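You operate a simulated robot arm through the tools that you are given. There is no shell and no other tool. Be economical: measure what you need, move in short steps, check, and stop when the job is done.

The job below is to be done with a simulated two-armed robot. You get a single attempt, and the scene is never put back.

JOB
Put the cardboard tray on the top of the long steel table away on the low shelf in front of lane 6. Take the small purple tub and put it on the low shelf in front of lane 1. Press the grey button of lane six two times. Turn the dial of lane one to 3. Press the key seven of the keypad two times. Take the dark blue tub on the top of the long steel table and put it away on the rest at the end of the sorter belt. Take the small cream tub and put it on the place y7 of the steel bench under the lamp. Take the green tub on the top of the steel bench and put it away on the draining board of the steel sink. Put the card that says "large" from the top of the steel bench on the white sheet there and the card that says "small" on the top of the roller table. Shut the low drawer of the end box. Close the drawer of the steel table. Put the folded cardboard on the upper deck of the trolley away on the low shelf in front of lane 4. Fetch the narrow carton from the top of the steel bench and set it on the shelf behind the roller track. Pull the slide of the lid press open. Do these in any order. Set down upright: card.

The check looks at the end state, three seconds after you hand in, the way a careful person would. Anything else that was tipped, shoved, dropped, spilled or broken makes it a failure. A push-on lid holds only when it is set on centred and level and pressed home; a screw cap is set on level and turned clockwise until tight. Flat cloth is picked up by pressing the open fingertips on it (5 to 10 N) and closing them slowly along it; thin cloth reads only 2 to 8 mm in the jaws.

ROBOT AND FRAMES
Two 7-joint arms with two-finger parallel grippers on one trunk, on a base that drives. Base frame: it is fixed to the floor where the robot stands at the start and does not move with it; the origin is under the middle of the robot, x ahead of it, y to its left, z up; the surface under the hand at the start is at about z = 860. Lengths are in mm, angles in degrees, forces in N, time in s.
The left shoulder is at the start at [70, 163, 1145], the right one opposite. With the tool pointing down near the work surface each hand reaches from about 400 to 880 mm from the robot's upright axis, wherever it stands, measured 20 degrees to its own side. Places, roughly: card [750, 1500, 1000]; cardboard tray [500, -250, 750]; dark blue tub (19x13x5 cm) [600, 100, 900]; dial of lane one [-5200, -700, 1100]; draining board of the steel sink [-2000, -3100, 900]; drawer of the steel table [-4300, -1400, 700]; folded cardboard (19x8x5 cm) [-4200, -3000, 800]; green tub [750, 1750, 1000]; grey button of lane six [-7700, -800, 1100]; key seven of the keypad [500, -900, 900]; low drawer of the end box [-8400, 2400, 200]; low shelf in front of lane 1 (24x33 cm) [-5500, -1040, 360]; low shelf in front of lane 4 (24x33 cm) [-6700, -1040, 360]; low shelf in front of lane 6 (24x33 cm) [-7500, -1040, 360]; narrow carton [750, 2000, 1000]; place Y7 of the steel bench under the lamp [-2200, 4000, 900]; rest at the end of the sorter belt (20x17 cm) [-7820, 2120, 1080]; shelf behind the roller track (80x17 cm) [820, -2500, 800]; slide of the lid press [-6300, -1000, 900]; small cream tub (10x7x5 cm) [-1200, 4100, 900]; small purple tub (10x7x5 cm) [-6600, -2900, 700]; top of the roller table [600, -3200, 800]; white sheet (15x10x3 cm) [500, 1400, 900]. Payload 3.43 kg a hand.
The TCP of each hand is the grasp point between the finger pads, 34 mm short of the fingertips. In the tool frame z runs along the fingers and y along their closing line. Largest opening 128 mm; finger width 24, thickness 12; the body of the gripper, 48 by 130 mm, starts 96 mm behind the TCP.
Orientation is that of the tool frame in the base frame, as a unit quaternion [x, y, z, w]. With the fingers straight down and closing along the base's y, the tool's x points along the base's -x, its y along +y and its z along -z.

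CONTROLS
- The arms move only by the tool step_arm. It takes "left_moves", "right_moves" or both (then of equal length, played together; a hand with none holds still); each is a list of rows, each an object (a shift or turn left out is 0, a gripper value left out holds the last) with "delta_pos": the shift along the base's x, y, z in mm, a list of three; "rot": the turn, a rotation vector about the base's x, y, z in degrees, a list of three; "jaw": the opening, from 0 (shut) to 1 (fully open). In form: [{"delta_pos": [tx, ty, tz], "rot": [ax, ay, az], "jaw": jaw}, ...]. A call has 1 to 20 rows; each row shifts and turns the commanded pose from where the row before left it. Rows are played at 5 a second. More than 50 mm and 8.6 degrees between two rows, or a gripper value outside its range, and nothing of the call is played. A pose out of reach is approached as far as the arm can. The call stops where the force on the tool passes 40 N (or 10 N more than at its start, if that is more) or the arm is blocked; 0.2 s more then pass. Each finger travels about 153 mm/s and halts on what it meets, pressing with about 23 N; the grip force reading is that of the motor and also rises with nothing between the fingers. The clock runs only during rows and for 0.2 s after the last one: add rows that do not move to give the fingers time. The reply holds the time, the measured pose of the TCP, the force on the tool along the base axes, the opening and the grip force, in the units named above and with some noise, with the torque about the TCP (base axes, N m) and any sound that the robot's microphone picked up.
- Cameras (640 x 400 px; columns grow to the right, rows downward): "scene" is now at [124.2, -44.1, 1375.2]; the picture's right is [-0.51, -0.86, 0.00], its down [-0.57, 0.34, -0.75] and it looks along [0.64, -0.38, -0.67] (base axes); focal length 262 px, centre (320, 200). "left" rides on the left gripper at [76, 11, -160] in its tool frame; the picture's right is [-0.15, 0.99, 0.00], its down [-0.88, -0.13, -0.46] and it looks along [-0.45, -0.07, 0.89] (tool axes); focal length 234 px, centre (320, 200). "right" rides on the right gripper at [76, -11, -160] in its tool frame; the picture's right is [0.15, 0.99, 0.00], its down [-0.88, 0.13, -0.46] and it looks along [-0.45, 0.07, 0.89] (tool axes); focal length 234 px, centre (320, 200). There is no depth. A picture from a camera that has moved, and an enlarged one, comes with that camera's place and axes in the base frame and with its lens. The place of the scene camera against the robot may be out by one fixed shift of up to 12 mm in any direction.
- capture(camera): a new picture of that camera. The clock stands still meanwhile.
- lift_body(by): slides the trunk up (or, below 0, down) by that many mm; the arms and the scene camera ride with it, the base frame stays. It gives what a move gives, with no picture.
- roll_base(legs): drives the robot by 1 to 6 legs, each [ahead, left, turn to the left] in mm, mm and degrees, along the robot's own axes; the way and the turn of a leg run together, so that a leg with both is an arc; at most 1500 mm and 180 degrees a leg. The arms and the cameras ride along, it lands a little off, and it stops where it bumps. It gives what a move gives.
- pan_tilt(pan, tilt): turns the head with the scene camera to pan (to the left, within 86 degrees either way) and tilt (down, from -29 to 69), counted from straight ahead of the robot. It gives what a move gives.
- close_up(camera, box): a new picture of the part [left, top, right, bottom] of that camera's present view, enlarged. The clock stands still meanwhile.
- sign_off(): hands the job in; it is judged then, once.

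Work in short steps. Places have to be worked out from the pictures, the camera data and where the tool is seen: move nearer, look again, correct. Check each grasp and each placing, and mend what went wrong. You have 567 turns and 370 pictures in all, those below and enlarged ones among them. Open the grippers and draw the arms clear of the work before you hand the job in, unless the task says otherwise; then end with one line.

The tools are called by a JSON object that holds its "method" and its "body". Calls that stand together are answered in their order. step_arm: Moves the arms, as the interface text tells. Its arguments: {"type":"object","properties":{"left_moves":{"type":"array"},"right_moves":{"type":"array"}},"required":[]} The other tools are called the same way: lift_body (by) slides the trunk up or down; roll_base (legs) drives the base; pan_tilt (pan, tilt) turns the head that bears the scene camera; capture (camera) takes a picture; close_up (camera, box) takes an enlarged picture of a part of a camera's view; sign_off () hands the job in.

At the start:

```text
time: 0.0
left_tcp_pos: [589.5, -118.2, 1089.1]
left_ee_rot: [0.0, 1.0, 0.0, 0.001]
left_wrist_force: [-1.0, 0.4, 0.1]
left_wrist_torque: [0.0, 0.02, 0.02]
left_width: 128.2
left_gripper_force: 0.0
right_tcp_pos: [377.2, -411.0, 1102.4]
right_ee_rot: [0.0, 1.0, -0.001, 0.0]
right_wrist_force: [-0.6, 0.3, -0.4]
right_wrist_torque: [-0.01, 0.01, -0.01]
right_width: 127.9
right_gripper_force: 0.0
trunk travel left (down, up): [-625.0, 315.0]
robot x, y, heading: [-2.2, 3.3, 0.2]
head pan, tilt: [-30.7, 41.8]
```

scene: 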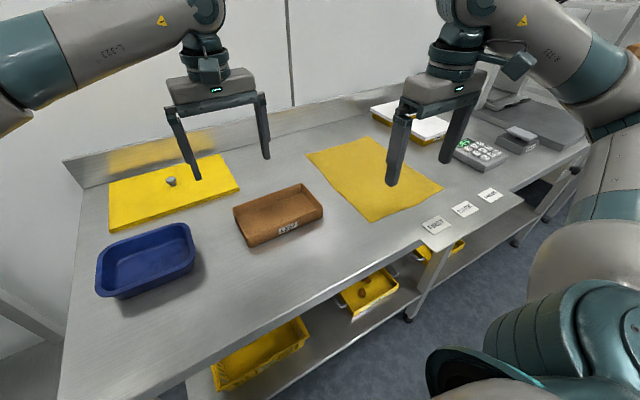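
right: 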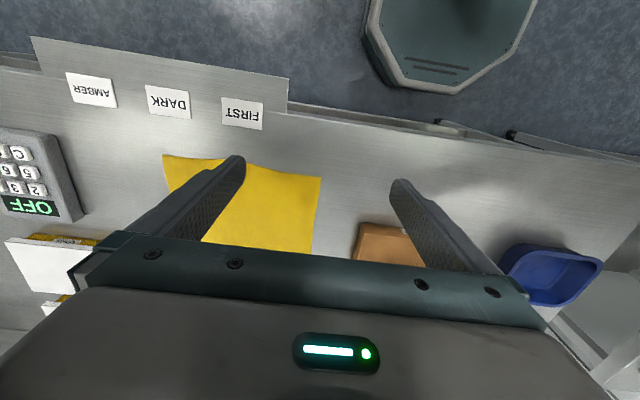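
left: 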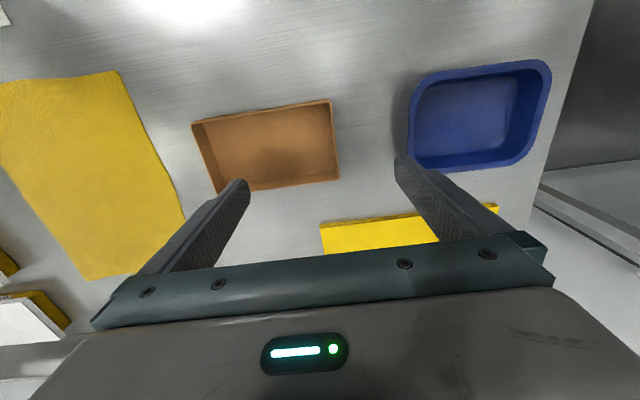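

The tray is at about (595,-202) and the blue tub lies left of it. I take a closer look at the keypad and the table.

{"method": "close_up", "body": {"camera": "scene", "box": [420, 100, 580, 200]}}

{"method": "close_up", "body": {"camera": "scene", "box": [80, 130, 360, 305]}}

```text
4.00 times, centred on (500, 150) of scene
camera zoom: at [124.2, -44.1, 1375.2], right [-0.51, -0.86, 0.0], down [-0.57, 0.34, -0.75], along [0.64, -0.38, -0.67], focal length 1047 px, centre (-400, 400)
```

zoom: 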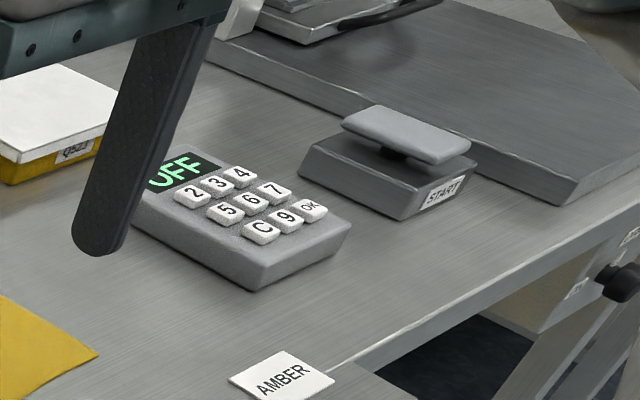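

```text
2.29 times, centred on (220, 218) of scene
camera zoom: at [124.2, -44.1, 1375.2], right [-0.51, -0.86, 0.0], down [-0.57, 0.34, -0.75], along [0.64, -0.38, -0.67], focal length 598 px, centre (549, 160)
```

zoom: 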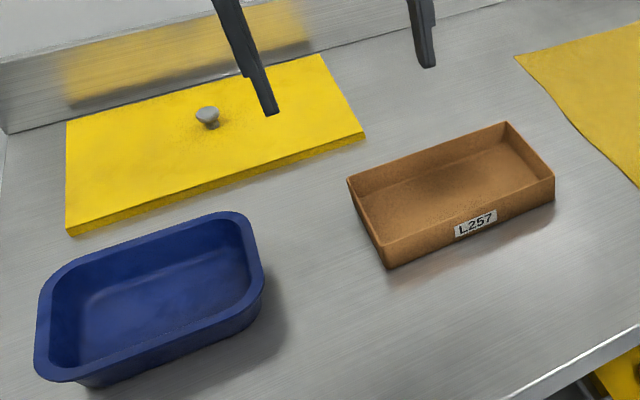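

Key 7 is about (516,-970), pitch about 26 mm. I need to shift right, so first I look to the right.

{"method": "pan_tilt", "body": {"pan": -70, "tilt": 30}}

{"method": "capture", "body": {"camera": "scene"}}

```text
time: 1.1
left_tcp_pos: [588.6, -117.1, 1089.8]
left_ee_rot: [0.001, 1.0, 0.0, 0.001]
left_wrist_force: [1.1, 0.0, -0.3]
left_wrist_torque: [0.0, -0.02, 0.01]
left_width: 128.0
left_gripper_force: 0.1
right_tcp_pos: [377.3, -410.8, 1102.3]
right_ee_rot: [0.001, 1.0, 0.0, 0.0]
right_wrist_force: [-0.4, 0.3, -0.2]
right_wrist_torque: [0.0, 0.01, -0.02]
right_width: 127.8
right_gripper_force: 0.1
trunk travel left (down, up): [-625.0, 315.0]
robot x, y, heading: [-2.6, 0.5, -0.1]
head pan, tilt: [-70.0, 30.0]
```

```text
364 pictures are left
camera scene: at [83.2, -86.4, 1393.2], right [-0.94, -0.34, 0.0], down [-0.17, 0.47, -0.87], along [0.3, -0.81, -0.5], focal length 262 px, centre (320, 200)
```

scene: 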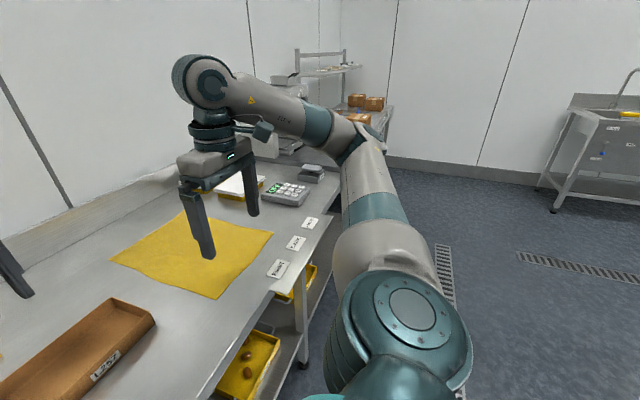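

The floor to the right is clear. I move sideways 550 mm to face the keypad.

{"method": "roll_base", "body": {"legs": [[0, -550, 0]]}}

{"method": "capture", "body": {"camera": "right"}}

{"method": "pan_tilt", "body": {"pan": -30, "tilt": 45}}

{"method": "capture", "body": {"camera": "scene"}}

```text
time: 4.2
left_tcp_pos: [592.4, -661.8, 1088.5]
left_ee_rot: [-0.003, 1.0, 0.0, 0.0]
left_wrist_force: [-0.6, 0.4, -0.2]
left_wrist_torque: [-0.01, 0.01, 0.0]
left_width: 128.0
left_gripper_force: 0.0
right_tcp_pos: [380.4, -955.5, 1101.6]
right_ee_rot: [-0.002, 1.0, 0.0, 0.0]
right_wrist_force: [0.3, 0.5, -0.2]
right_wrist_torque: [0.01, 0.04, -0.02]
right_width: 128.2
right_gripper_force: 0.1
trunk travel left (down, up): [-625.0, 315.0]
robot x, y, heading: [4.4, -550.1, 0.1]
head pan, tilt: [-70.0, 30.0]
```

```text
363 pictures are left
camera right: at [305.6, -968.4, 1262.1], right [-0.15, 0.99, 0.0], down [0.88, 0.14, 0.46], along [0.45, 0.07, -0.89], focal length 234 px, centre (320, 200)
```

right: 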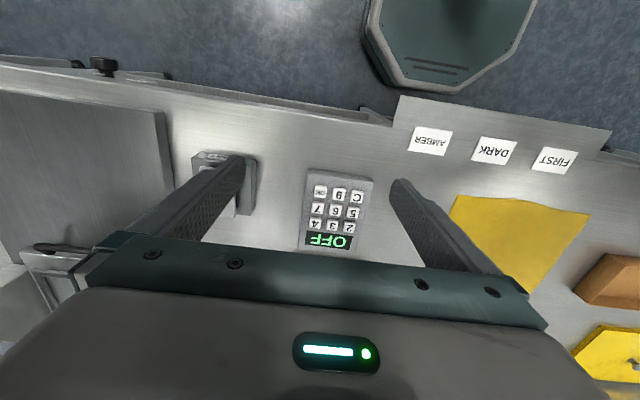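

```text
time: 5.3
left_tcp_pos: [591.4, -661.2, 1088.2]
left_ee_rot: [-0.003, 1.0, 0.0, 0.0]
left_wrist_force: [-0.3, 0.0, -0.2]
left_wrist_torque: [0.02, 0.0, 0.01]
left_width: 128.1
left_gripper_force: 0.0
right_tcp_pos: [379.9, -954.3, 1102.8]
right_ee_rot: [-0.003, 1.0, 0.0, 0.0]
right_wrist_force: [-0.4, -0.7, -0.5]
right_wrist_torque: [0.02, 0.0, 0.02]
right_width: 128.0
right_gripper_force: 0.1
trunk travel left (down, up): [-625.0, 315.0]
robot x, y, heading: [4.1, -547.4, 0.5]
head pan, tilt: [-30.0, 45.0]
```

```text
362 pictures are left
camera scene: at [124.2, -588.6, 1370.6], right [-0.5, -0.87, 0.0], down [-0.61, 0.35, -0.71], along [0.61, -0.35, -0.71], focal length 262 px, centre (320, 200)
```

scene: 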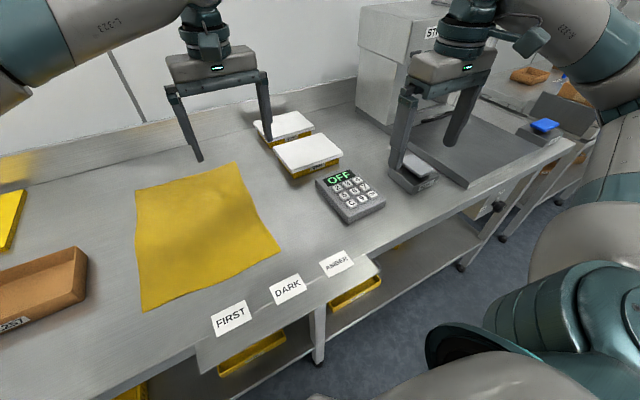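

I enlarge both views of the keypad to triangulate key 7.

{"method": "close_up", "body": {"camera": "right", "box": [270, 160, 398, 240]}}

{"method": "close_up", "body": {"camera": "scene", "box": [290, 150, 418, 230]}}

```text
5.00 times, centred on (334, 200) of right
camera zoom: at [305.7, -968.4, 1262.1], right [-0.15, 0.99, 0.0], down [0.88, 0.14, 0.46], along [0.45, 0.07, -0.89], focal length 1171 px, centre (250, 200)
```

zoom: 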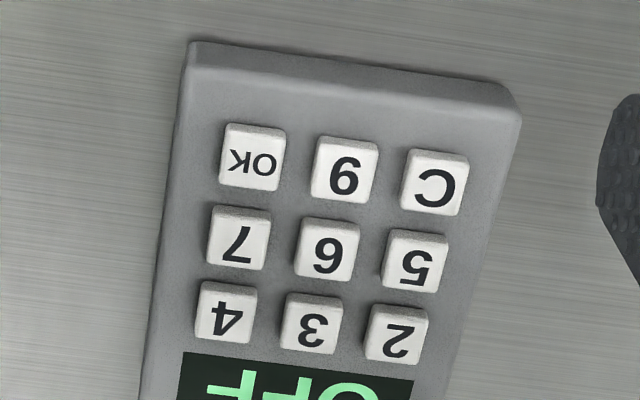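

```text
5.00 times, centred on (354, 190) of scene
camera zoom: at [124.2, -588.6, 1370.6], right [-0.5, -0.87, 0.0], down [-0.61, 0.35, -0.71], along [0.61, -0.35, -0.71], focal length 1309 px, centre (150, 250)
```

zoom: 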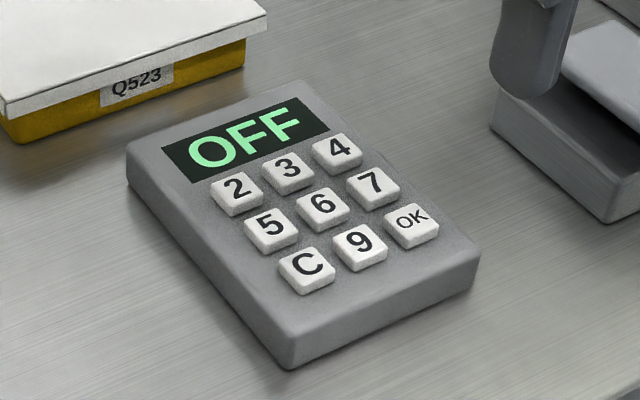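

Key 7 is near (504,-941,~900) and the keypad is about square to the base. I close the right jaws and bring the tips above it.

{"method": "step_arm", "body": {"right_moves": [{"jaw": 0}, {"jaw": 0}, {"delta_pos": [40, 5, 0]}, {"delta_pos": [40, 5, -20]}, {"delta_pos": [44, 4, -40]}, {"delta_pos": [0, 0, -40]}, {"delta_pos": [0, 0, -28]}, {}]}}

{"method": "capture", "body": {"camera": "right"}}

{"method": "close_up", "body": {"camera": "scene", "box": [290, 130, 418, 210]}}

```text
refused: row 5 steps farther than a row can; nothing moved
```

```text
359 pictures are left
camera right: at [305.7, -968.4, 1262.1], right [-0.15, 0.99, 0.0], down [0.88, 0.14, 0.46], along [0.45, 0.07, -0.89], focal length 234 px, centre (320, 200)
```

right: 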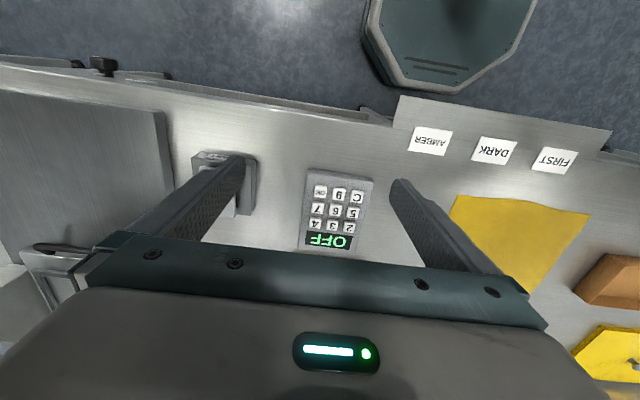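

```text
5.00 times, centred on (354, 170) of scene
camera zoom: at [124.2, -588.6, 1370.6], right [-0.5, -0.87, 0.0], down [-0.61, 0.35, -0.71], along [0.61, -0.35, -0.71], focal length 1309 px, centre (150, 350)
```

zoom: 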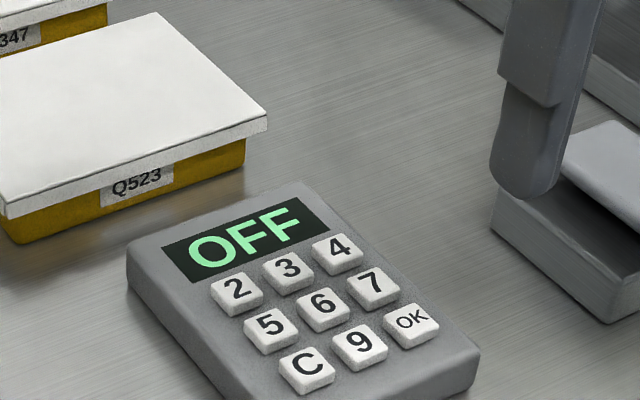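

One row was over 50 mm, so nothing moved; I replay it with smaller rows. Pictures will follow only after a successful move.

{"method": "step_arm", "body": {"right_moves": [{"jaw": 0}, {"jaw": 0}, {"delta_pos": [40, 5, 0]}, {"delta_pos": [40, 5, -20]}, {"delta_pos": [24, 4, -30]}, {"delta_pos": [20, 0, -40]}, {"delta_pos": [0, 0, -40]}, {}, {}]}}

{"method": "close_up", "body": {"camera": "right", "box": [240, 100, 400, 200]}}

{"method": "close_up", "body": {"camera": "scene", "box": [290, 130, 418, 210]}}

```text
time: 7.3
left_tcp_pos: [593.0, -662.1, 1088.9]
left_ee_rot: [-0.002, 1.0, -0.001, 0.0]
left_wrist_force: [-0.3, 0.8, 0.7]
left_wrist_torque: [0.03, 0.01, 0.0]
left_width: 128.1
left_gripper_force: 0.0
right_tcp_pos: [504.2, -942.0, 969.9]
right_ee_rot: [-0.003, 1.0, 0.0, -0.001]
right_wrist_force: [0.9, 0.0, 0.3]
right_wrist_torque: [-0.01, 0.01, -0.03]
right_width: 0.0
right_gripper_force: 23.2
trunk travel left (down, up): [-625.0, 315.0]
robot x, y, heading: [1.1, -548.2, 0.1]
head pan, tilt: [-30.0, 45.0]
```

```text
4.00 times, centred on (320, 150) of right
camera zoom: at [429.8, -955.5, 1131.3], right [-0.15, 0.99, 0.0], down [0.88, 0.14, 0.46], along [0.45, 0.07, -0.89], focal length 937 px, centre (320, 400)
```

zoom: 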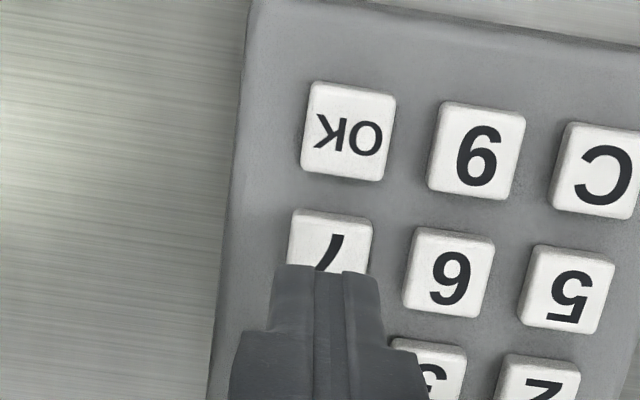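

```text
5.00 times, centred on (354, 170) of scene
camera zoom: at [124.4, -588.7, 1370.5], right [-0.5, -0.87, 0.0], down [-0.61, 0.35, -0.71], along [0.61, -0.35, -0.71], focal length 1309 px, centre (150, 350)
```

zoom: 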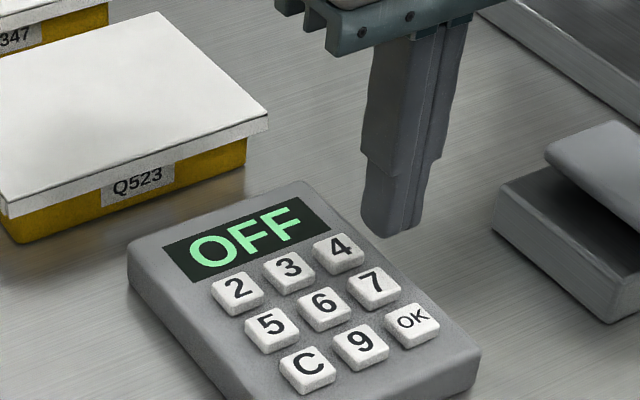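

The tips are right over key 7 (504.5,-941). I step down gently, watching force.

{"method": "step_arm", "body": {"right_moves": [{"delta_pos": [0, 1, -15]}, {"delta_pos": [0, 0, -7]}, {"delta_pos": [0, 0, -3]}, {"delta_pos": [0, 0, -2]}, {}]}}

{"method": "close_up", "body": {"camera": "scene", "box": [290, 130, 418, 210]}}

```text
time: 8.5
left_tcp_pos: [591.5, -661.8, 1089.0]
left_ee_rot: [-0.003, 1.0, -0.001, 0.0]
left_wrist_force: [-0.2, -0.1, -0.1]
left_wrist_torque: [-0.05, -0.03, -0.02]
left_width: 127.8
left_gripper_force: 0.0
right_tcp_pos: [503.6, -940.2, 943.9]
right_ee_rot: [-0.002, 1.0, 0.0, 0.0]
right_wrist_force: [0.1, 0.0, 0.6]
right_wrist_torque: [-0.03, 0.0, 0.03]
right_width: 0.0
right_gripper_force: 23.3
trunk travel left (down, up): [-625.0, 315.0]
robot x, y, heading: [3.7, -546.2, 0.5]
head pan, tilt: [-30.0, 45.0]
```

```text
5.00 times, centred on (354, 170) of scene
camera zoom: at [124.2, -588.3, 1370.6], right [-0.5, -0.87, 0.0], down [-0.61, 0.35, -0.71], along [0.61, -0.35, -0.71], focal length 1309 px, centre (150, 350)
```

zoom: 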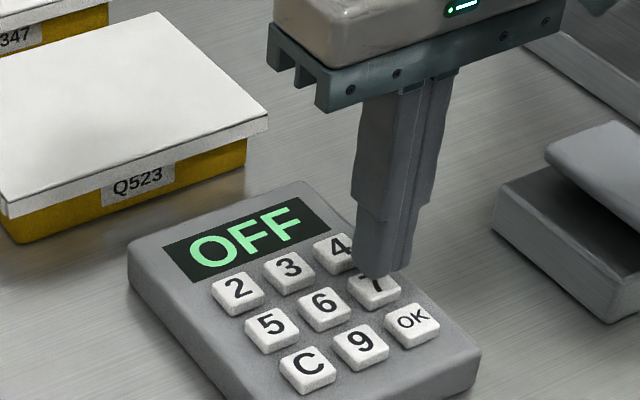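

Still about 6–8 mm above the key. I go on down in 2 mm rows until force shows.

{"method": "step_arm", "body": {"right_moves": [{"delta_pos": [-1, 0, -3]}, {"delta_pos": [0, 0, -2]}, {"delta_pos": [0, 0, -2]}, {}]}}

```text
time: 9.5
left_tcp_pos: [592.0, -661.3, 1089.6]
left_ee_rot: [-0.003, 1.0, 0.0, 0.0]
left_wrist_force: [0.2, -0.6, -0.1]
left_wrist_torque: [0.0, -0.01, 0.0]
left_width: 128.1
left_gripper_force: 0.1
right_tcp_pos: [503.7, -940.6, 937.8]
right_ee_rot: [-0.003, 1.0, 0.0, 0.0]
right_wrist_force: [0.8, -0.5, 0.1]
right_wrist_torque: [0.01, 0.0, 0.04]
right_width: 0.3
right_gripper_force: 23.1
trunk travel left (down, up): [-625.0, 315.0]
robot x, y, heading: [2.7, -547.3, 0.1]
head pan, tilt: [-30.0, 45.0]
```

No contact yet at tip height 904. Continue in 1.5 mm rows.

{"method": "step_arm", "body": {"right_moves": [{"delta_pos": [0, 0, -1.5]}, {"delta_pos": [0, 0, -1.5]}, {"delta_pos": [0, 0, -1.5]}, {}]}}

{"method": "close_up", "body": {"camera": "scene", "box": [290, 130, 418, 210]}}

```text
time: 10.5
left_tcp_pos: [592.3, -660.5, 1089.0]
left_ee_rot: [-0.002, 1.0, -0.001, 0.0]
left_wrist_force: [-0.6, 0.0, 0.6]
left_wrist_torque: [-0.03, 0.02, 0.01]
left_width: 127.9
left_gripper_force: 0.1
right_tcp_pos: [502.4, -939.7, 933.8]
right_ee_rot: [-0.002, 1.0, 0.0, 0.0]
right_wrist_force: [0.0, -1.0, 0.6]
right_wrist_torque: [0.02, -0.02, 0.0]
right_width: 0.0
right_gripper_force: 22.7
trunk travel left (down, up): [-625.0, 315.0]
robot x, y, heading: [1.3, -546.7, 0.6]
head pan, tilt: [-30.0, 45.0]
```

```text
5.00 times, centred on (354, 170) of scene
camera zoom: at [124.3, -588.4, 1370.6], right [-0.5, -0.87, 0.0], down [-0.61, 0.35, -0.71], along [0.61, -0.35, -0.71], focal length 1309 px, centre (150, 350)
```

zoom: 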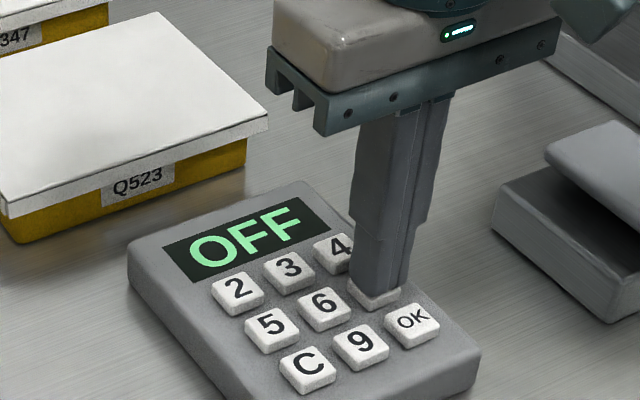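

Tip just over the key top, centred. A few more 1 mm rows.

{"method": "step_arm", "body": {"right_moves": [{"delta_pos": [0, 0, -1]}, {"delta_pos": [0, 0, -1]}, {"delta_pos": [0, 0, -1]}, {"delta_pos": [0, 0, -1]}, {}]}}

```text
time: 11.7
left_tcp_pos: [591.5, -660.5, 1089.5]
left_ee_rot: [-0.003, 1.0, 0.0, 0.0]
left_wrist_force: [0.3, -0.5, -0.4]
left_wrist_torque: [-0.05, 0.01, 0.0]
left_width: 127.9
left_gripper_force: 0.0
right_tcp_pos: [503.7, -941.0, 928.5]
right_ee_rot: [-0.003, 1.0, 0.0, 0.001]
right_wrist_force: [3.2, -0.1, 7.0]
right_wrist_torque: [-0.01, -0.09, 0.01]
right_width: 0.0
right_gripper_force: 22.9
trunk travel left (down, up): [-625.0, 315.0]
robot x, y, heading: [-1.0, -545.8, 0.2]
head pan, tilt: [-30.0, 45.0]
heard: click
```

A click at 7 N: first press. I lift 12 mm, wait, press again the same depth, and lift away.

{"method": "step_arm", "body": {"right_moves": [{"delta_pos": [0, 0, 12]}, {}, {}]}}

{"method": "close_up", "body": {"camera": "scene", "box": [290, 130, 418, 210]}}

{"method": "step_arm", "body": {"right_moves": [{"delta_pos": [0, 0, -6]}, {"delta_pos": [0, 0, -3]}, {"delta_pos": [0, 0, -1]}, {"delta_pos": [0, 0, -1]}, {"delta_pos": [0, 0, -1]}, {}]}}

```text
time: 12.5
left_tcp_pos: [591.6, -662.1, 1087.3]
left_ee_rot: [-0.002, 1.0, 0.0, 0.0]
left_wrist_force: [-0.3, 0.2, 0.6]
left_wrist_torque: [0.03, -0.02, -0.02]
left_width: 128.0
left_gripper_force: 0.1
right_tcp_pos: [503.4, -941.8, 940.6]
right_ee_rot: [-0.003, 1.0, 0.0, 0.0]
right_wrist_force: [-1.1, -0.2, 0.8]
right_wrist_torque: [-0.02, 0.03, 0.0]
right_width: 0.0
right_gripper_force: 23.0
trunk travel left (down, up): [-625.0, 315.0]
robot x, y, heading: [2.1, -545.1, 0.2]
head pan, tilt: [-30.0, 45.0]
```

```text
5.00 times, centred on (354, 170) of scene
camera zoom: at [124.3, -588.5, 1370.5], right [-0.5, -0.87, 0.0], down [-0.61, 0.35, -0.71], along [0.61, -0.35, -0.71], focal length 1309 px, centre (150, 350)
```

zoom: 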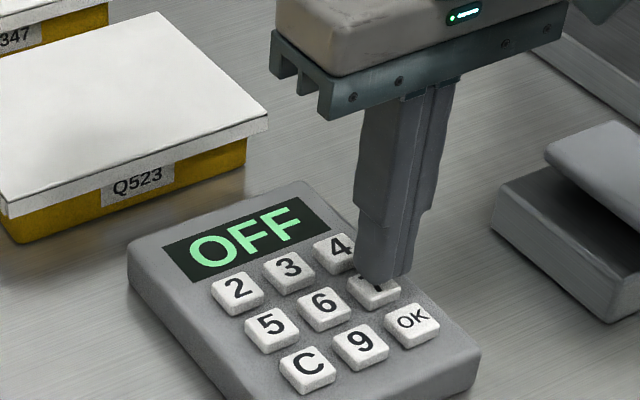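

```text
time: 13.9
left_tcp_pos: [592.0, -662.6, 1088.9]
left_ee_rot: [-0.003, 1.0, 0.0, 0.0]
left_wrist_force: [0.5, -0.5, 0.5]
left_wrist_torque: [-0.01, 0.04, 0.0]
left_width: 128.2
left_gripper_force: 0.1
right_tcp_pos: [503.5, -940.9, 930.2]
right_ee_rot: [-0.002, 1.0, 0.0, 0.0]
right_wrist_force: [0.1, 0.5, 1.9]
right_wrist_torque: [-0.01, -0.02, -0.02]
right_width: 0.0
right_gripper_force: 23.1
trunk travel left (down, up): [-625.0, 315.0]
robot x, y, heading: [1.4, -545.9, 0.4]
head pan, tilt: [-30.0, 45.0]
heard: click
```

Second click heard. I lift the right hand clear and look to the left for the way to the steel bench.

{"method": "step_arm", "body": {"right_moves": [{"delta_pos": [0, 0, 45]}, {"delta_pos": [-20, 0, 45]}, {"delta_pos": [-40, 10, 20]}, {"delta_pos": [-40, 30, 0]}, {"delta_pos": [0, 50, 0]}]}}

{"method": "pan_tilt", "body": {"pan": 70, "tilt": 25}}

{"method": "capture", "body": {"camera": "scene"}}

```text
time: 15.1
left_tcp_pos: [593.4, -660.0, 1088.3]
left_ee_rot: [-0.003, 1.0, -0.001, 0.0]
left_wrist_force: [-0.3, 0.4, -1.2]
left_wrist_torque: [-0.06, 0.0, -0.01]
left_width: 127.9
left_gripper_force: 0.1
right_tcp_pos: [403.4, -850.0, 1039.1]
right_ee_rot: [-0.003, 1.0, 0.0, -0.001]
right_wrist_force: [-0.3, 0.6, -0.4]
right_wrist_torque: [-0.03, 0.04, 0.0]
right_width: 0.0
right_gripper_force: 22.8
trunk travel left (down, up): [-625.0, 315.0]
robot x, y, heading: [-0.1, -544.6, 0.3]
head pan, tilt: [-30.0, 45.0]
```

```text
time: 16.8
left_tcp_pos: [590.0, -662.1, 1089.2]
left_ee_rot: [-0.003, 1.0, -0.001, 0.0]
left_wrist_force: [0.0, 0.4, -1.0]
left_wrist_torque: [-0.01, 0.02, -0.02]
left_width: 127.8
left_gripper_force: 0.1
right_tcp_pos: [401.9, -853.2, 1039.3]
right_ee_rot: [-0.003, 1.0, 0.0, 0.0]
right_wrist_force: [0.6, 1.2, 0.0]
right_wrist_torque: [0.02, 0.04, 0.01]
right_width: 0.1
right_gripper_force: 23.3
trunk travel left (down, up): [-625.0, 315.0]
robot x, y, heading: [2.0, -545.6, 0.5]
head pan, tilt: [70.0, 25.0]
```

```text
352 pictures are left
camera scene: at [84.7, -461.4, 1401.2], right [0.94, -0.34, 0.0], down [-0.14, -0.4, -0.91], along [0.31, 0.85, -0.42], focal length 262 px, centre (320, 200)
```

scene: 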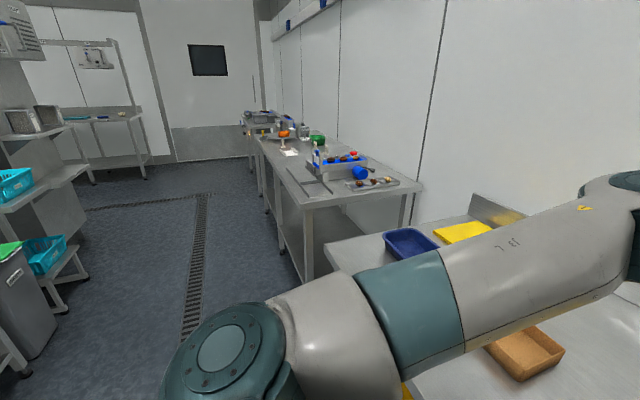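

The bench front runs at x≈380 from y≈540 to 2200. I back off 280 mm, drive left alongside it, and look.

{"method": "roll_base", "body": {"legs": [[-280, 0, 0], [0, 1500, 0], [0, 700, 0]]}}

{"method": "pan_tilt", "body": {"pan": 0, "tilt": 30}}

{"method": "capture", "body": {"camera": "scene"}}

```text
time: 29.5
left_tcp_pos: [278.5, 1574.6, 1089.0]
left_ee_rot: [-0.001, 1.0, 0.0, 0.0]
left_wrist_force: [0.5, -0.4, 0.0]
left_wrist_torque: [0.0, -0.02, 0.01]
left_width: 127.9
left_gripper_force: 0.0
right_tcp_pos: [87.9, 1382.9, 1039.3]
right_ee_rot: [-0.002, 1.0, 0.0, 0.0]
right_wrist_force: [-0.1, 0.1, -0.3]
right_wrist_torque: [-0.04, 0.02, 0.0]
right_width: 0.1
right_gripper_force: 23.0
trunk travel left (down, up): [-625.0, 315.0]
robot x, y, heading: [-313.0, 1692.1, 0.3]
head pan, tilt: [70.0, 25.0]
```

```text
time: 30.9
left_tcp_pos: [278.4, 1574.0, 1090.3]
left_ee_rot: [-0.001, 1.0, 0.001, 0.0]
left_wrist_force: [-0.4, 0.3, -0.7]
left_wrist_torque: [0.01, 0.02, 0.0]
left_width: 128.0
left_gripper_force: 0.0
right_tcp_pos: [86.8, 1384.1, 1039.6]
right_ee_rot: [-0.002, 1.0, -0.001, 0.0]
right_wrist_force: [0.2, 0.3, 0.0]
right_wrist_torque: [0.02, -0.02, -0.01]
right_width: 0.3
right_gripper_force: 22.6
trunk travel left (down, up): [-625.0, 315.0]
robot x, y, heading: [-309.6, 1691.7, 0.2]
head pan, tilt: [0.0, 30.0]
```

```text
351 pictures are left
camera scene: at [-168.6, 1689.8, 1393.2], right [0.0, -1.0, 0.0], down [-0.5, 0.0, -0.87], along [0.87, 0.0, -0.5], focal length 262 px, centre (320, 200)
```

scene: 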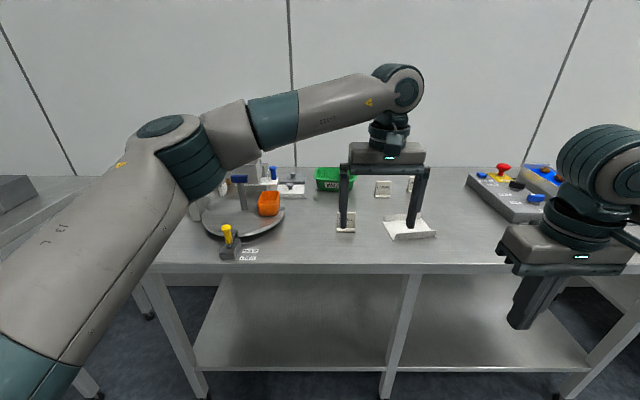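

The left arm hides part of the bench; I enlarge the middle.

{"method": "close_up", "body": {"camera": "scene", "box": [190, 140, 450, 270]}}

```text
2.46 times, centred on (320, 205) of scene
camera zoom: at [-168.6, 1689.8, 1393.2], right [0.0, -1.0, 0.0], down [-0.5, 0.0, -0.87], along [0.87, 0.0, -0.5], focal length 644 px, centre (320, 188)
```

zoom: 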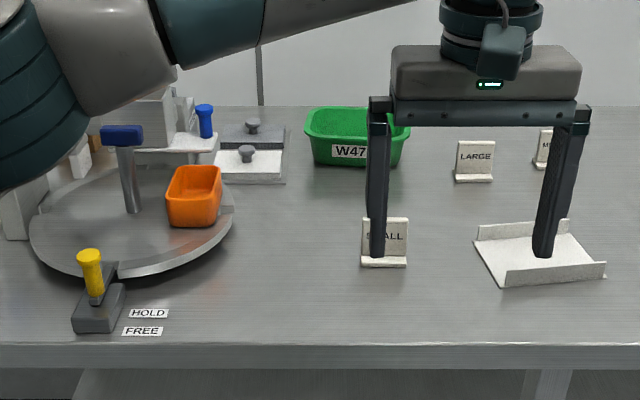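

Cards are upright stand cards; the sheet has two folded-up edges. I swing the left hand aside to see the turntable region.

{"method": "step_arm", "body": {"left_moves": [{"delta_pos": [0, 48, 0]}, {"delta_pos": [0, 48, 0]}, {"delta_pos": [0, 48, 0]}, {"delta_pos": [-10, 48, 0]}, {"delta_pos": [-10, 48, 0]}, {"delta_pos": [-20, 45, 0]}, {"delta_pos": [-20, 45, 0]}, {"delta_pos": [-20, 45, 0]}]}}

{"method": "capture", "body": {"camera": "scene"}}

```text
time: 32.7
left_tcp_pos: [199.2, 1950.5, 1089.6]
left_ee_rot: [-0.001, 1.0, 0.0, 0.0]
left_wrist_force: [0.1, 0.1, 0.1]
left_wrist_torque: [-0.05, -0.01, 0.02]
left_width: 128.2
left_gripper_force: 0.1
right_tcp_pos: [86.0, 1385.4, 1040.7]
right_ee_rot: [-0.001, 1.0, -0.001, 0.001]
right_wrist_force: [-0.2, -0.4, 0.0]
right_wrist_torque: [-0.01, -0.03, 0.02]
right_width: 0.0
right_gripper_force: 22.9
trunk travel left (down, up): [-625.0, 315.0]
robot x, y, heading: [-310.9, 1689.6, 0.1]
head pan, tilt: [0.0, 30.0]
```

```text
349 pictures are left
camera scene: at [-170.2, 1691.9, 1393.4], right [0.0, -1.0, 0.0], down [-0.5, 0.0, -0.87], along [0.87, 0.0, -0.5], focal length 262 px, centre (320, 200)
```

scene: 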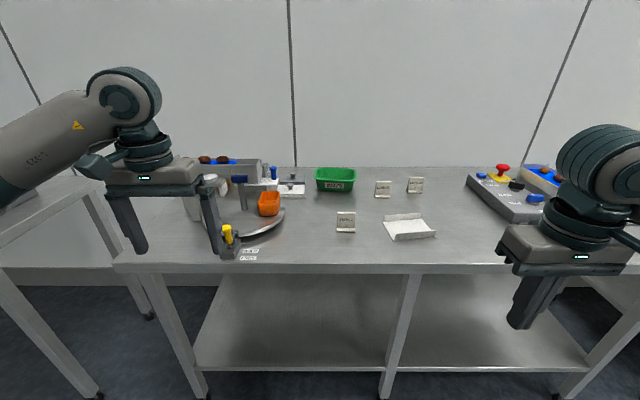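

I raise both hands, then drive 270 mm forward for a nearer look.

{"method": "step_arm", "body": {"left_moves": [{"delta_pos": [0, 0, 48]}, {"delta_pos": [0, 0, 48]}, {"delta_pos": [0, 0, 48]}, {"delta_pos": [0, 0, 40]}], "right_moves": [{"delta_pos": [0, 0, 48]}, {"delta_pos": [0, 0, 48]}, {"delta_pos": [0, 0, 48]}, {"delta_pos": [0, 0, 40]}]}}

{"method": "roll_base", "body": {"legs": [[270, 0, 0]]}}

{"method": "pan_tilt", "body": {"pan": 10, "tilt": 40}}

{"method": "capture", "body": {"camera": "scene"}}

{"method": "capture", "body": {"camera": "left"}}

```text
time: 33.7
left_tcp_pos: [195.0, 1948.1, 1275.4]
left_ee_rot: [-0.001, 1.0, 0.0, 0.001]
left_wrist_force: [-0.6, -0.6, -0.4]
left_wrist_torque: [0.02, -0.05, 0.03]
left_width: 128.1
left_gripper_force: 0.1
right_tcp_pos: [84.8, 1383.1, 1224.4]
right_ee_rot: [-0.002, 1.0, 0.0, 0.002]
right_wrist_force: [-0.5, 0.0, -1.1]
right_wrist_torque: [-0.02, 0.01, 0.02]
right_width: 0.0
right_gripper_force: 22.9
trunk travel left (down, up): [-625.0, 315.0]
robot x, y, heading: [-311.5, 1689.7, -0.0]
head pan, tilt: [0.0, 30.0]
```

```text
time: 35.6
left_tcp_pos: [469.2, 1950.5, 1274.6]
left_ee_rot: [-0.002, 1.0, 0.0, 0.0]
left_wrist_force: [0.1, -0.4, 0.5]
left_wrist_torque: [-0.01, 0.02, 0.02]
left_width: 128.2
left_gripper_force: 0.1
right_tcp_pos: [359.6, 1386.2, 1223.9]
right_ee_rot: [-0.003, 1.0, 0.0, 0.0]
right_wrist_force: [-0.3, 0.2, 0.1]
right_wrist_torque: [0.05, -0.02, -0.02]
right_width: 0.1
right_gripper_force: 23.1
trunk travel left (down, up): [-625.0, 315.0]
robot x, y, heading: [-40.2, 1693.3, 0.1]
head pan, tilt: [0.0, 30.0]
```

```text
time: 36.3
left_tcp_pos: [469.9, 1950.4, 1272.4]
left_ee_rot: [-0.002, 1.0, 0.0, 0.0]
left_wrist_force: [0.8, -0.2, 1.1]
left_wrist_torque: [0.01, 0.02, -0.03]
left_width: 127.9
left_gripper_force: 0.1
right_tcp_pos: [358.0, 1385.1, 1222.8]
right_ee_rot: [-0.003, 1.0, 0.001, 0.0]
right_wrist_force: [-0.6, 0.0, -0.1]
right_wrist_torque: [-0.01, 0.01, 0.0]
right_width: 0.0
right_gripper_force: 23.4
trunk travel left (down, up): [-625.0, 315.0]
robot x, y, heading: [-38.5, 1694.2, 0.4]
head pan, tilt: [10.0, 40.0]
```

```text
348 pictures are left
camera scene: at [96.3, 1705.9, 1377.8], right [0.18, -0.98, 0.0], down [-0.63, -0.11, -0.77], along [0.75, 0.14, -0.64], focal length 262 px, centre (320, 200)
```

scene: 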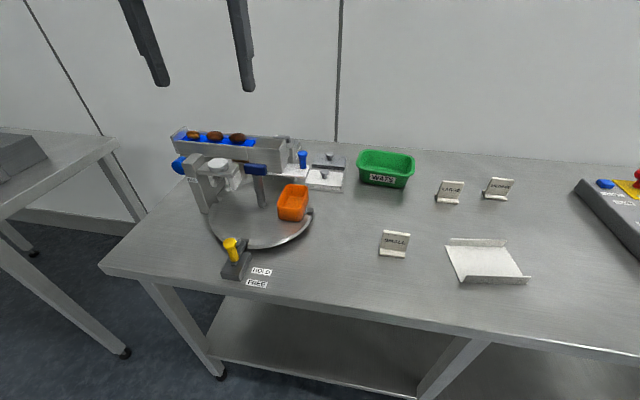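

```text
347 pictures are left
camera left: at [393.5, 1961.2, 1432.9], right [0.14, 0.99, 0.0], down [0.88, -0.13, 0.46], along [0.45, -0.07, -0.89], focal length 234 px, centre (320, 200)
```

left: 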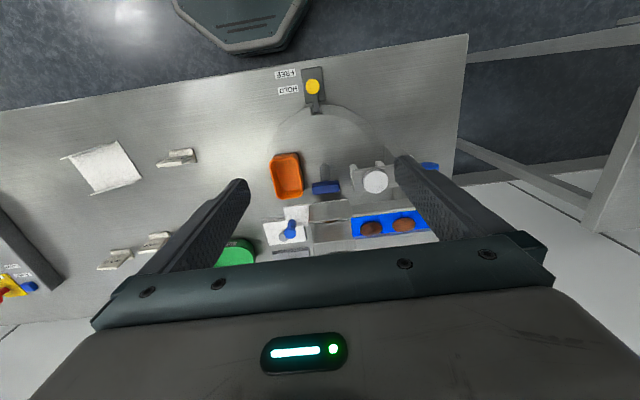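

I enlarge the turntable part to find the narrow carton.

{"method": "close_up", "body": {"camera": "scene", "box": [150, 110, 350, 235]}}

{"method": "close_up", "body": {"camera": "left", "box": [240, 130, 460, 268]}}

```text
3.20 times, centred on (250, 172) of scene
camera zoom: at [96.3, 1705.9, 1377.8], right [0.18, -0.98, 0.0], down [-0.63, -0.11, -0.77], along [0.75, 0.14, -0.64], focal length 838 px, centre (544, 288)
```

zoom: 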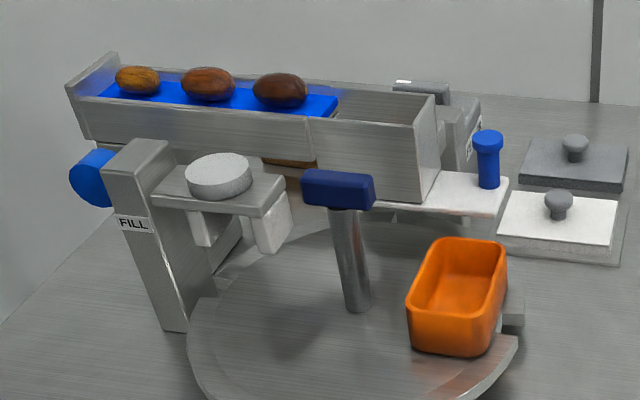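

```text
2.90 times, centred on (350, 199) of left
camera zoom: at [393.5, 1961.2, 1432.9], right [0.14, 0.99, 0.0], down [0.88, -0.13, 0.46], along [0.45, -0.07, -0.89], focal length 679 px, centre (233, 203)
```

zoom: 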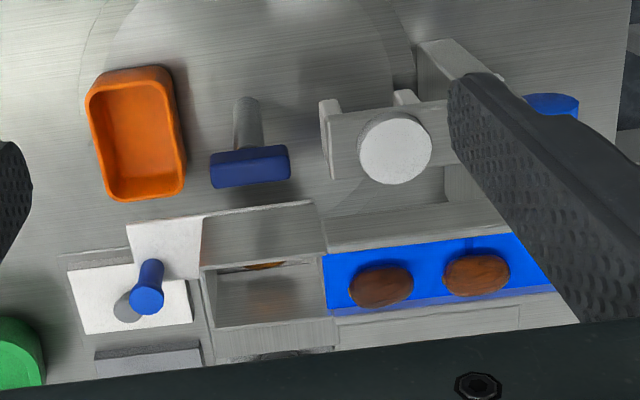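

Something brown lies under the hopper trough on the turntable – probably the narrow carton. I back off and lower the trunk to look under the trough.

{"method": "roll_base", "body": {"legs": [[-400, 0, 0], [0, 250, 0]]}}

{"method": "lift_body", "body": {"by": -330}}

{"method": "pan_tilt", "body": {"pan": 0, "tilt": 10}}

{"method": "capture", "body": {"camera": "scene"}}

```text
time: 40.2
left_tcp_pos: [71.9, 2197.9, 1273.0]
left_ee_rot: [-0.004, 1.0, -0.001, 0.001]
left_wrist_force: [0.5, -0.3, 0.1]
left_wrist_torque: [-0.01, -0.02, -0.02]
left_width: 127.9
left_gripper_force: 0.0
right_tcp_pos: [-37.1, 1632.4, 1222.1]
right_ee_rot: [-0.003, 1.0, 0.0, 0.0]
right_wrist_force: [0.2, 0.3, 0.2]
right_wrist_torque: [0.0, 0.0, -0.01]
right_width: 0.2
right_gripper_force: 23.1
trunk travel left (down, up): [-625.0, 315.0]
robot x, y, heading: [-434.7, 1941.5, 0.3]
head pan, tilt: [10.0, 40.0]
```

```text
time: 43.5
left_tcp_pos: [71.6, 2197.8, 943.3]
left_ee_rot: [-0.003, 1.0, 0.0, 0.0]
left_wrist_force: [-1.7, -0.7, -1.1]
left_wrist_torque: [0.01, -0.02, 0.0]
left_width: 127.9
left_gripper_force: 0.1
right_tcp_pos: [-37.2, 1632.6, 891.7]
right_ee_rot: [-0.003, 1.0, 0.001, 0.0]
right_wrist_force: [0.0, 0.0, -1.0]
right_wrist_torque: [-0.01, 0.0, -0.01]
right_width: 0.0
right_gripper_force: 23.1
trunk travel left (down, up): [-295.0, 645.0]
robot x, y, heading: [-436.3, 1940.9, 0.4]
head pan, tilt: [10.0, 40.0]
```

```text
time: 44.4
left_tcp_pos: [71.6, 2198.0, 943.9]
left_ee_rot: [-0.003, 1.0, 0.0, -0.001]
left_wrist_force: [-0.1, -0.1, -0.6]
left_wrist_torque: [-0.01, 0.01, 0.0]
left_width: 127.9
left_gripper_force: 0.1
right_tcp_pos: [-38.0, 1633.0, 892.9]
right_ee_rot: [-0.003, 1.0, 0.001, -0.001]
right_wrist_force: [-1.0, 0.4, 0.4]
right_wrist_torque: [0.01, 0.01, 0.01]
right_width: 0.2
right_gripper_force: 22.2
trunk travel left (down, up): [-295.0, 645.0]
robot x, y, heading: [-440.0, 1936.0, 0.3]
head pan, tilt: [0.0, 10.0]
```

```text
344 pictures are left
camera scene: at [-291.9, 1938.1, 1095.4], right [0.01, -1.0, 0.0], down [-0.17, 0.0, -0.98], along [0.98, 0.01, -0.17], focal length 262 px, centre (320, 200)
```

scene: 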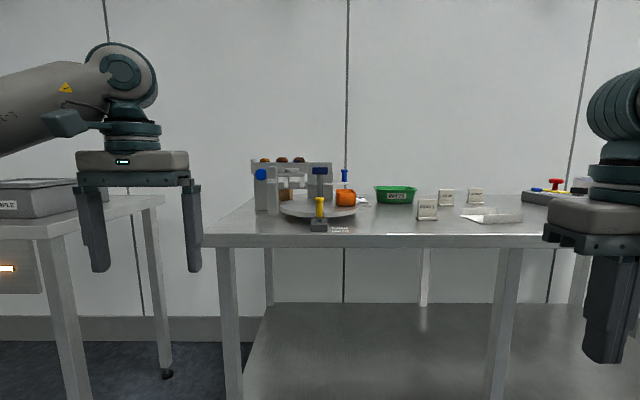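

{"method": "close_up", "body": {"camera": "scene", "box": [236, 150, 396, 250]}}

```text
4.00 times, centred on (316, 200) of scene
camera zoom: at [-291.9, 1938.1, 1095.4], right [0.01, -1.0, 0.0], down [-0.17, 0.0, -0.98], along [0.98, 0.01, -0.17], focal length 1047 px, centre (336, 200)
```

zoom: 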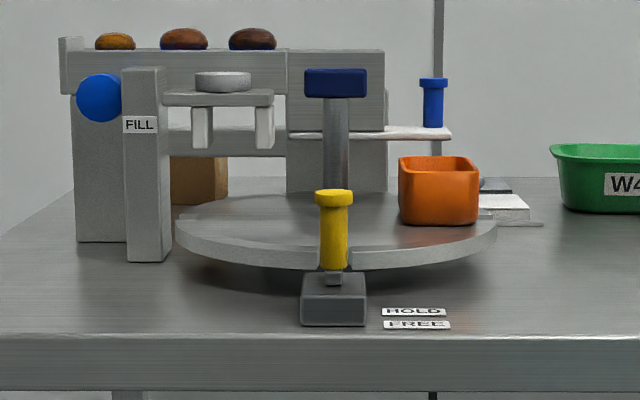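

The carton stands under the hopper. I shift 350 mm to the left to see past the posts from that side.

{"method": "roll_base", "body": {"legs": [[0, 350, 0]]}}

{"method": "pan_tilt", "body": {"pan": -20, "tilt": 10}}

{"method": "close_up", "body": {"camera": "scene", "box": [240, 140, 400, 240]}}

```text
time: 46.7
left_tcp_pos: [68.5, 2550.4, 942.3]
left_ee_rot: [-0.003, 1.0, -0.001, 0.0]
left_wrist_force: [0.2, -0.4, 0.0]
left_wrist_torque: [0.03, -0.01, 0.02]
left_width: 127.9
left_gripper_force: 0.1
right_tcp_pos: [-39.3, 1984.7, 892.9]
right_ee_rot: [-0.004, 1.0, 0.0, -0.001]
right_wrist_force: [0.3, 0.2, 0.6]
right_wrist_torque: [-0.02, 0.01, -0.02]
right_width: 0.0
right_gripper_force: 23.0
trunk travel left (down, up): [-295.0, 645.0]
robot x, y, heading: [-441.7, 2290.6, 0.5]
head pan, tilt: [0.0, 10.0]
```

```text
time: 47.5
left_tcp_pos: [68.1, 2550.2, 943.0]
left_ee_rot: [-0.003, 1.0, 0.001, 0.0]
left_wrist_force: [0.2, 0.1, 0.3]
left_wrist_torque: [-0.02, -0.01, 0.06]
left_width: 128.1
left_gripper_force: 0.2
right_tcp_pos: [-40.7, 1984.7, 893.0]
right_ee_rot: [-0.004, 1.0, 0.001, 0.0]
right_wrist_force: [0.5, -0.6, 0.3]
right_wrist_torque: [-0.01, 0.02, -0.01]
right_width: 0.1
right_gripper_force: 22.9
trunk travel left (down, up): [-295.0, 645.0]
robot x, y, heading: [-439.8, 2289.6, 0.4]
head pan, tilt: [-20.0, 10.0]
```

```text
4.00 times, centred on (320, 190) of scene
camera zoom: at [-300.0, 2257.9, 1095.5], right [-0.33, -0.94, 0.0], down [-0.16, 0.06, -0.98], along [0.93, -0.33, -0.17], focal length 1047 px, centre (320, 240)
```

zoom: 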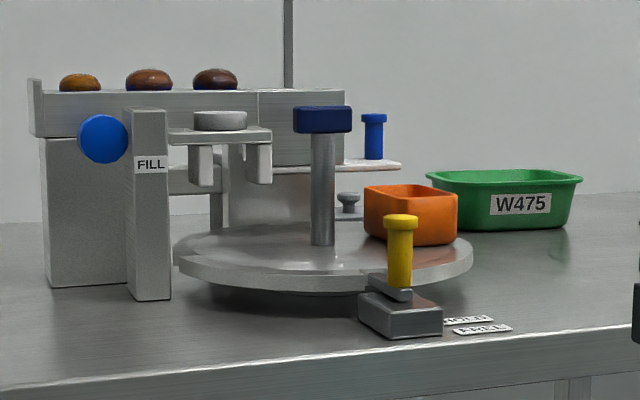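

The carton isn't visible from here, so it stands at roughly (700,2080), behind the disc under the trough. I look from the right-hand side, low.

{"method": "roll_base", "body": {"legs": [[0, -800, 0]]}}

{"method": "pan_tilt", "body": {"pan": 28, "tilt": 10}}

{"method": "close_up", "body": {"camera": "scene", "box": [220, 120, 420, 245]}}

```text
time: 51.8
left_tcp_pos: [75.0, 1747.4, 943.5]
left_ee_rot: [0.0, 1.0, 0.0, -0.001]
left_wrist_force: [0.3, 0.2, 0.3]
left_wrist_torque: [-0.02, 0.02, -0.01]
left_width: 128.0
left_gripper_force: 0.1
right_tcp_pos: [-39.4, 1181.8, 893.6]
right_ee_rot: [0.001, 1.0, 0.0, 0.001]
right_wrist_force: [0.5, 0.5, 0.8]
right_wrist_torque: [-0.01, 0.0, -0.03]
right_width: 0.1
right_gripper_force: 22.8
trunk travel left (down, up): [-295.0, 645.0]
robot x, y, heading: [-436.2, 1489.8, 0.1]
head pan, tilt: [-20.0, 10.0]
```

```text
time: 53.0
left_tcp_pos: [73.7, 1747.0, 942.4]
left_ee_rot: [0.0, 1.0, 0.0, 0.0]
left_wrist_force: [0.4, -0.2, -0.5]
left_wrist_torque: [-0.02, 0.02, 0.03]
left_width: 127.8
left_gripper_force: 0.0
right_tcp_pos: [-38.6, 1182.8, 893.3]
right_ee_rot: [0.0, 1.0, 0.0, 0.0]
right_wrist_force: [-0.4, 0.3, -0.2]
right_wrist_torque: [0.03, -0.02, -0.01]
right_width: 0.0
right_gripper_force: 23.1
trunk travel left (down, up): [-295.0, 645.0]
robot x, y, heading: [-438.9, 1491.6, 0.1]
head pan, tilt: [28.0, 10.0]
```

```text
3.20 times, centred on (320, 182) of scene
camera zoom: at [-302.2, 1533.0, 1095.5], right [0.47, -0.88, 0.0], down [-0.15, -0.08, -0.98], along [0.87, 0.46, -0.17], focal length 838 px, centre (320, 256)
```

zoom: 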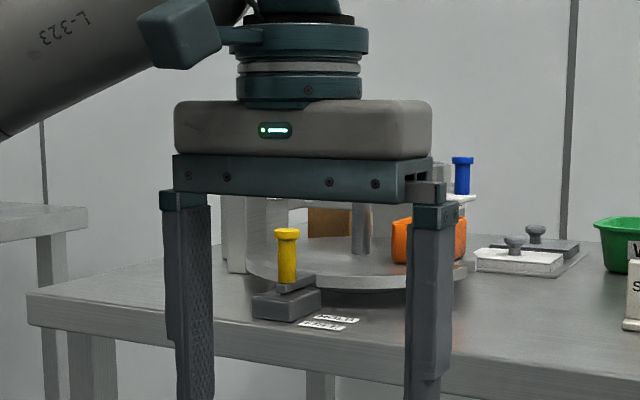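

The hand blocks the view; I raise it.

{"method": "step_arm", "body": {"left_moves": [{"delta_pos": [-10, 0, 49]}, {"delta_pos": [-10, 0, 49]}, {"delta_pos": [0, 0, 49]}, {"delta_pos": [0, 0, 49]}, {"delta_pos": [0, 0, 49]}]}}

{"method": "close_up", "body": {"camera": "scene", "box": [240, 140, 400, 240]}}

```text
time: 54.2
left_tcp_pos: [46.3, 1746.0, 1146.4]
left_ee_rot: [0.0, 1.0, -0.002, 0.003]
left_wrist_force: [0.1, 0.1, 0.5]
left_wrist_torque: [-0.06, 0.05, -0.02]
left_width: 127.9
left_gripper_force: 0.0
left hand out of reach, approached as far as the arm can: row 5
right_tcp_pos: [-38.7, 1184.2, 892.9]
right_ee_rot: [-0.001, 1.0, 0.0, 0.001]
right_wrist_force: [0.0, 0.3, 0.0]
right_wrist_torque: [-0.05, 0.0, 0.03]
right_width: 0.0
right_gripper_force: 23.1
trunk travel left (down, up): [-295.0, 645.0]
robot x, y, heading: [-433.0, 1490.3, -0.2]
head pan, tilt: [28.0, 10.0]
```

```text
4.00 times, centred on (320, 190) of scene
camera zoom: at [-301.8, 1534.9, 1095.4], right [0.47, -0.88, 0.0], down [-0.15, -0.08, -0.98], along [0.87, 0.46, -0.17], focal length 1047 px, centre (320, 240)
```

zoom: 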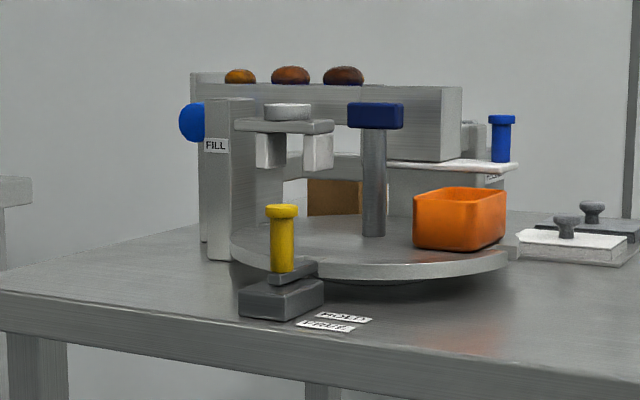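

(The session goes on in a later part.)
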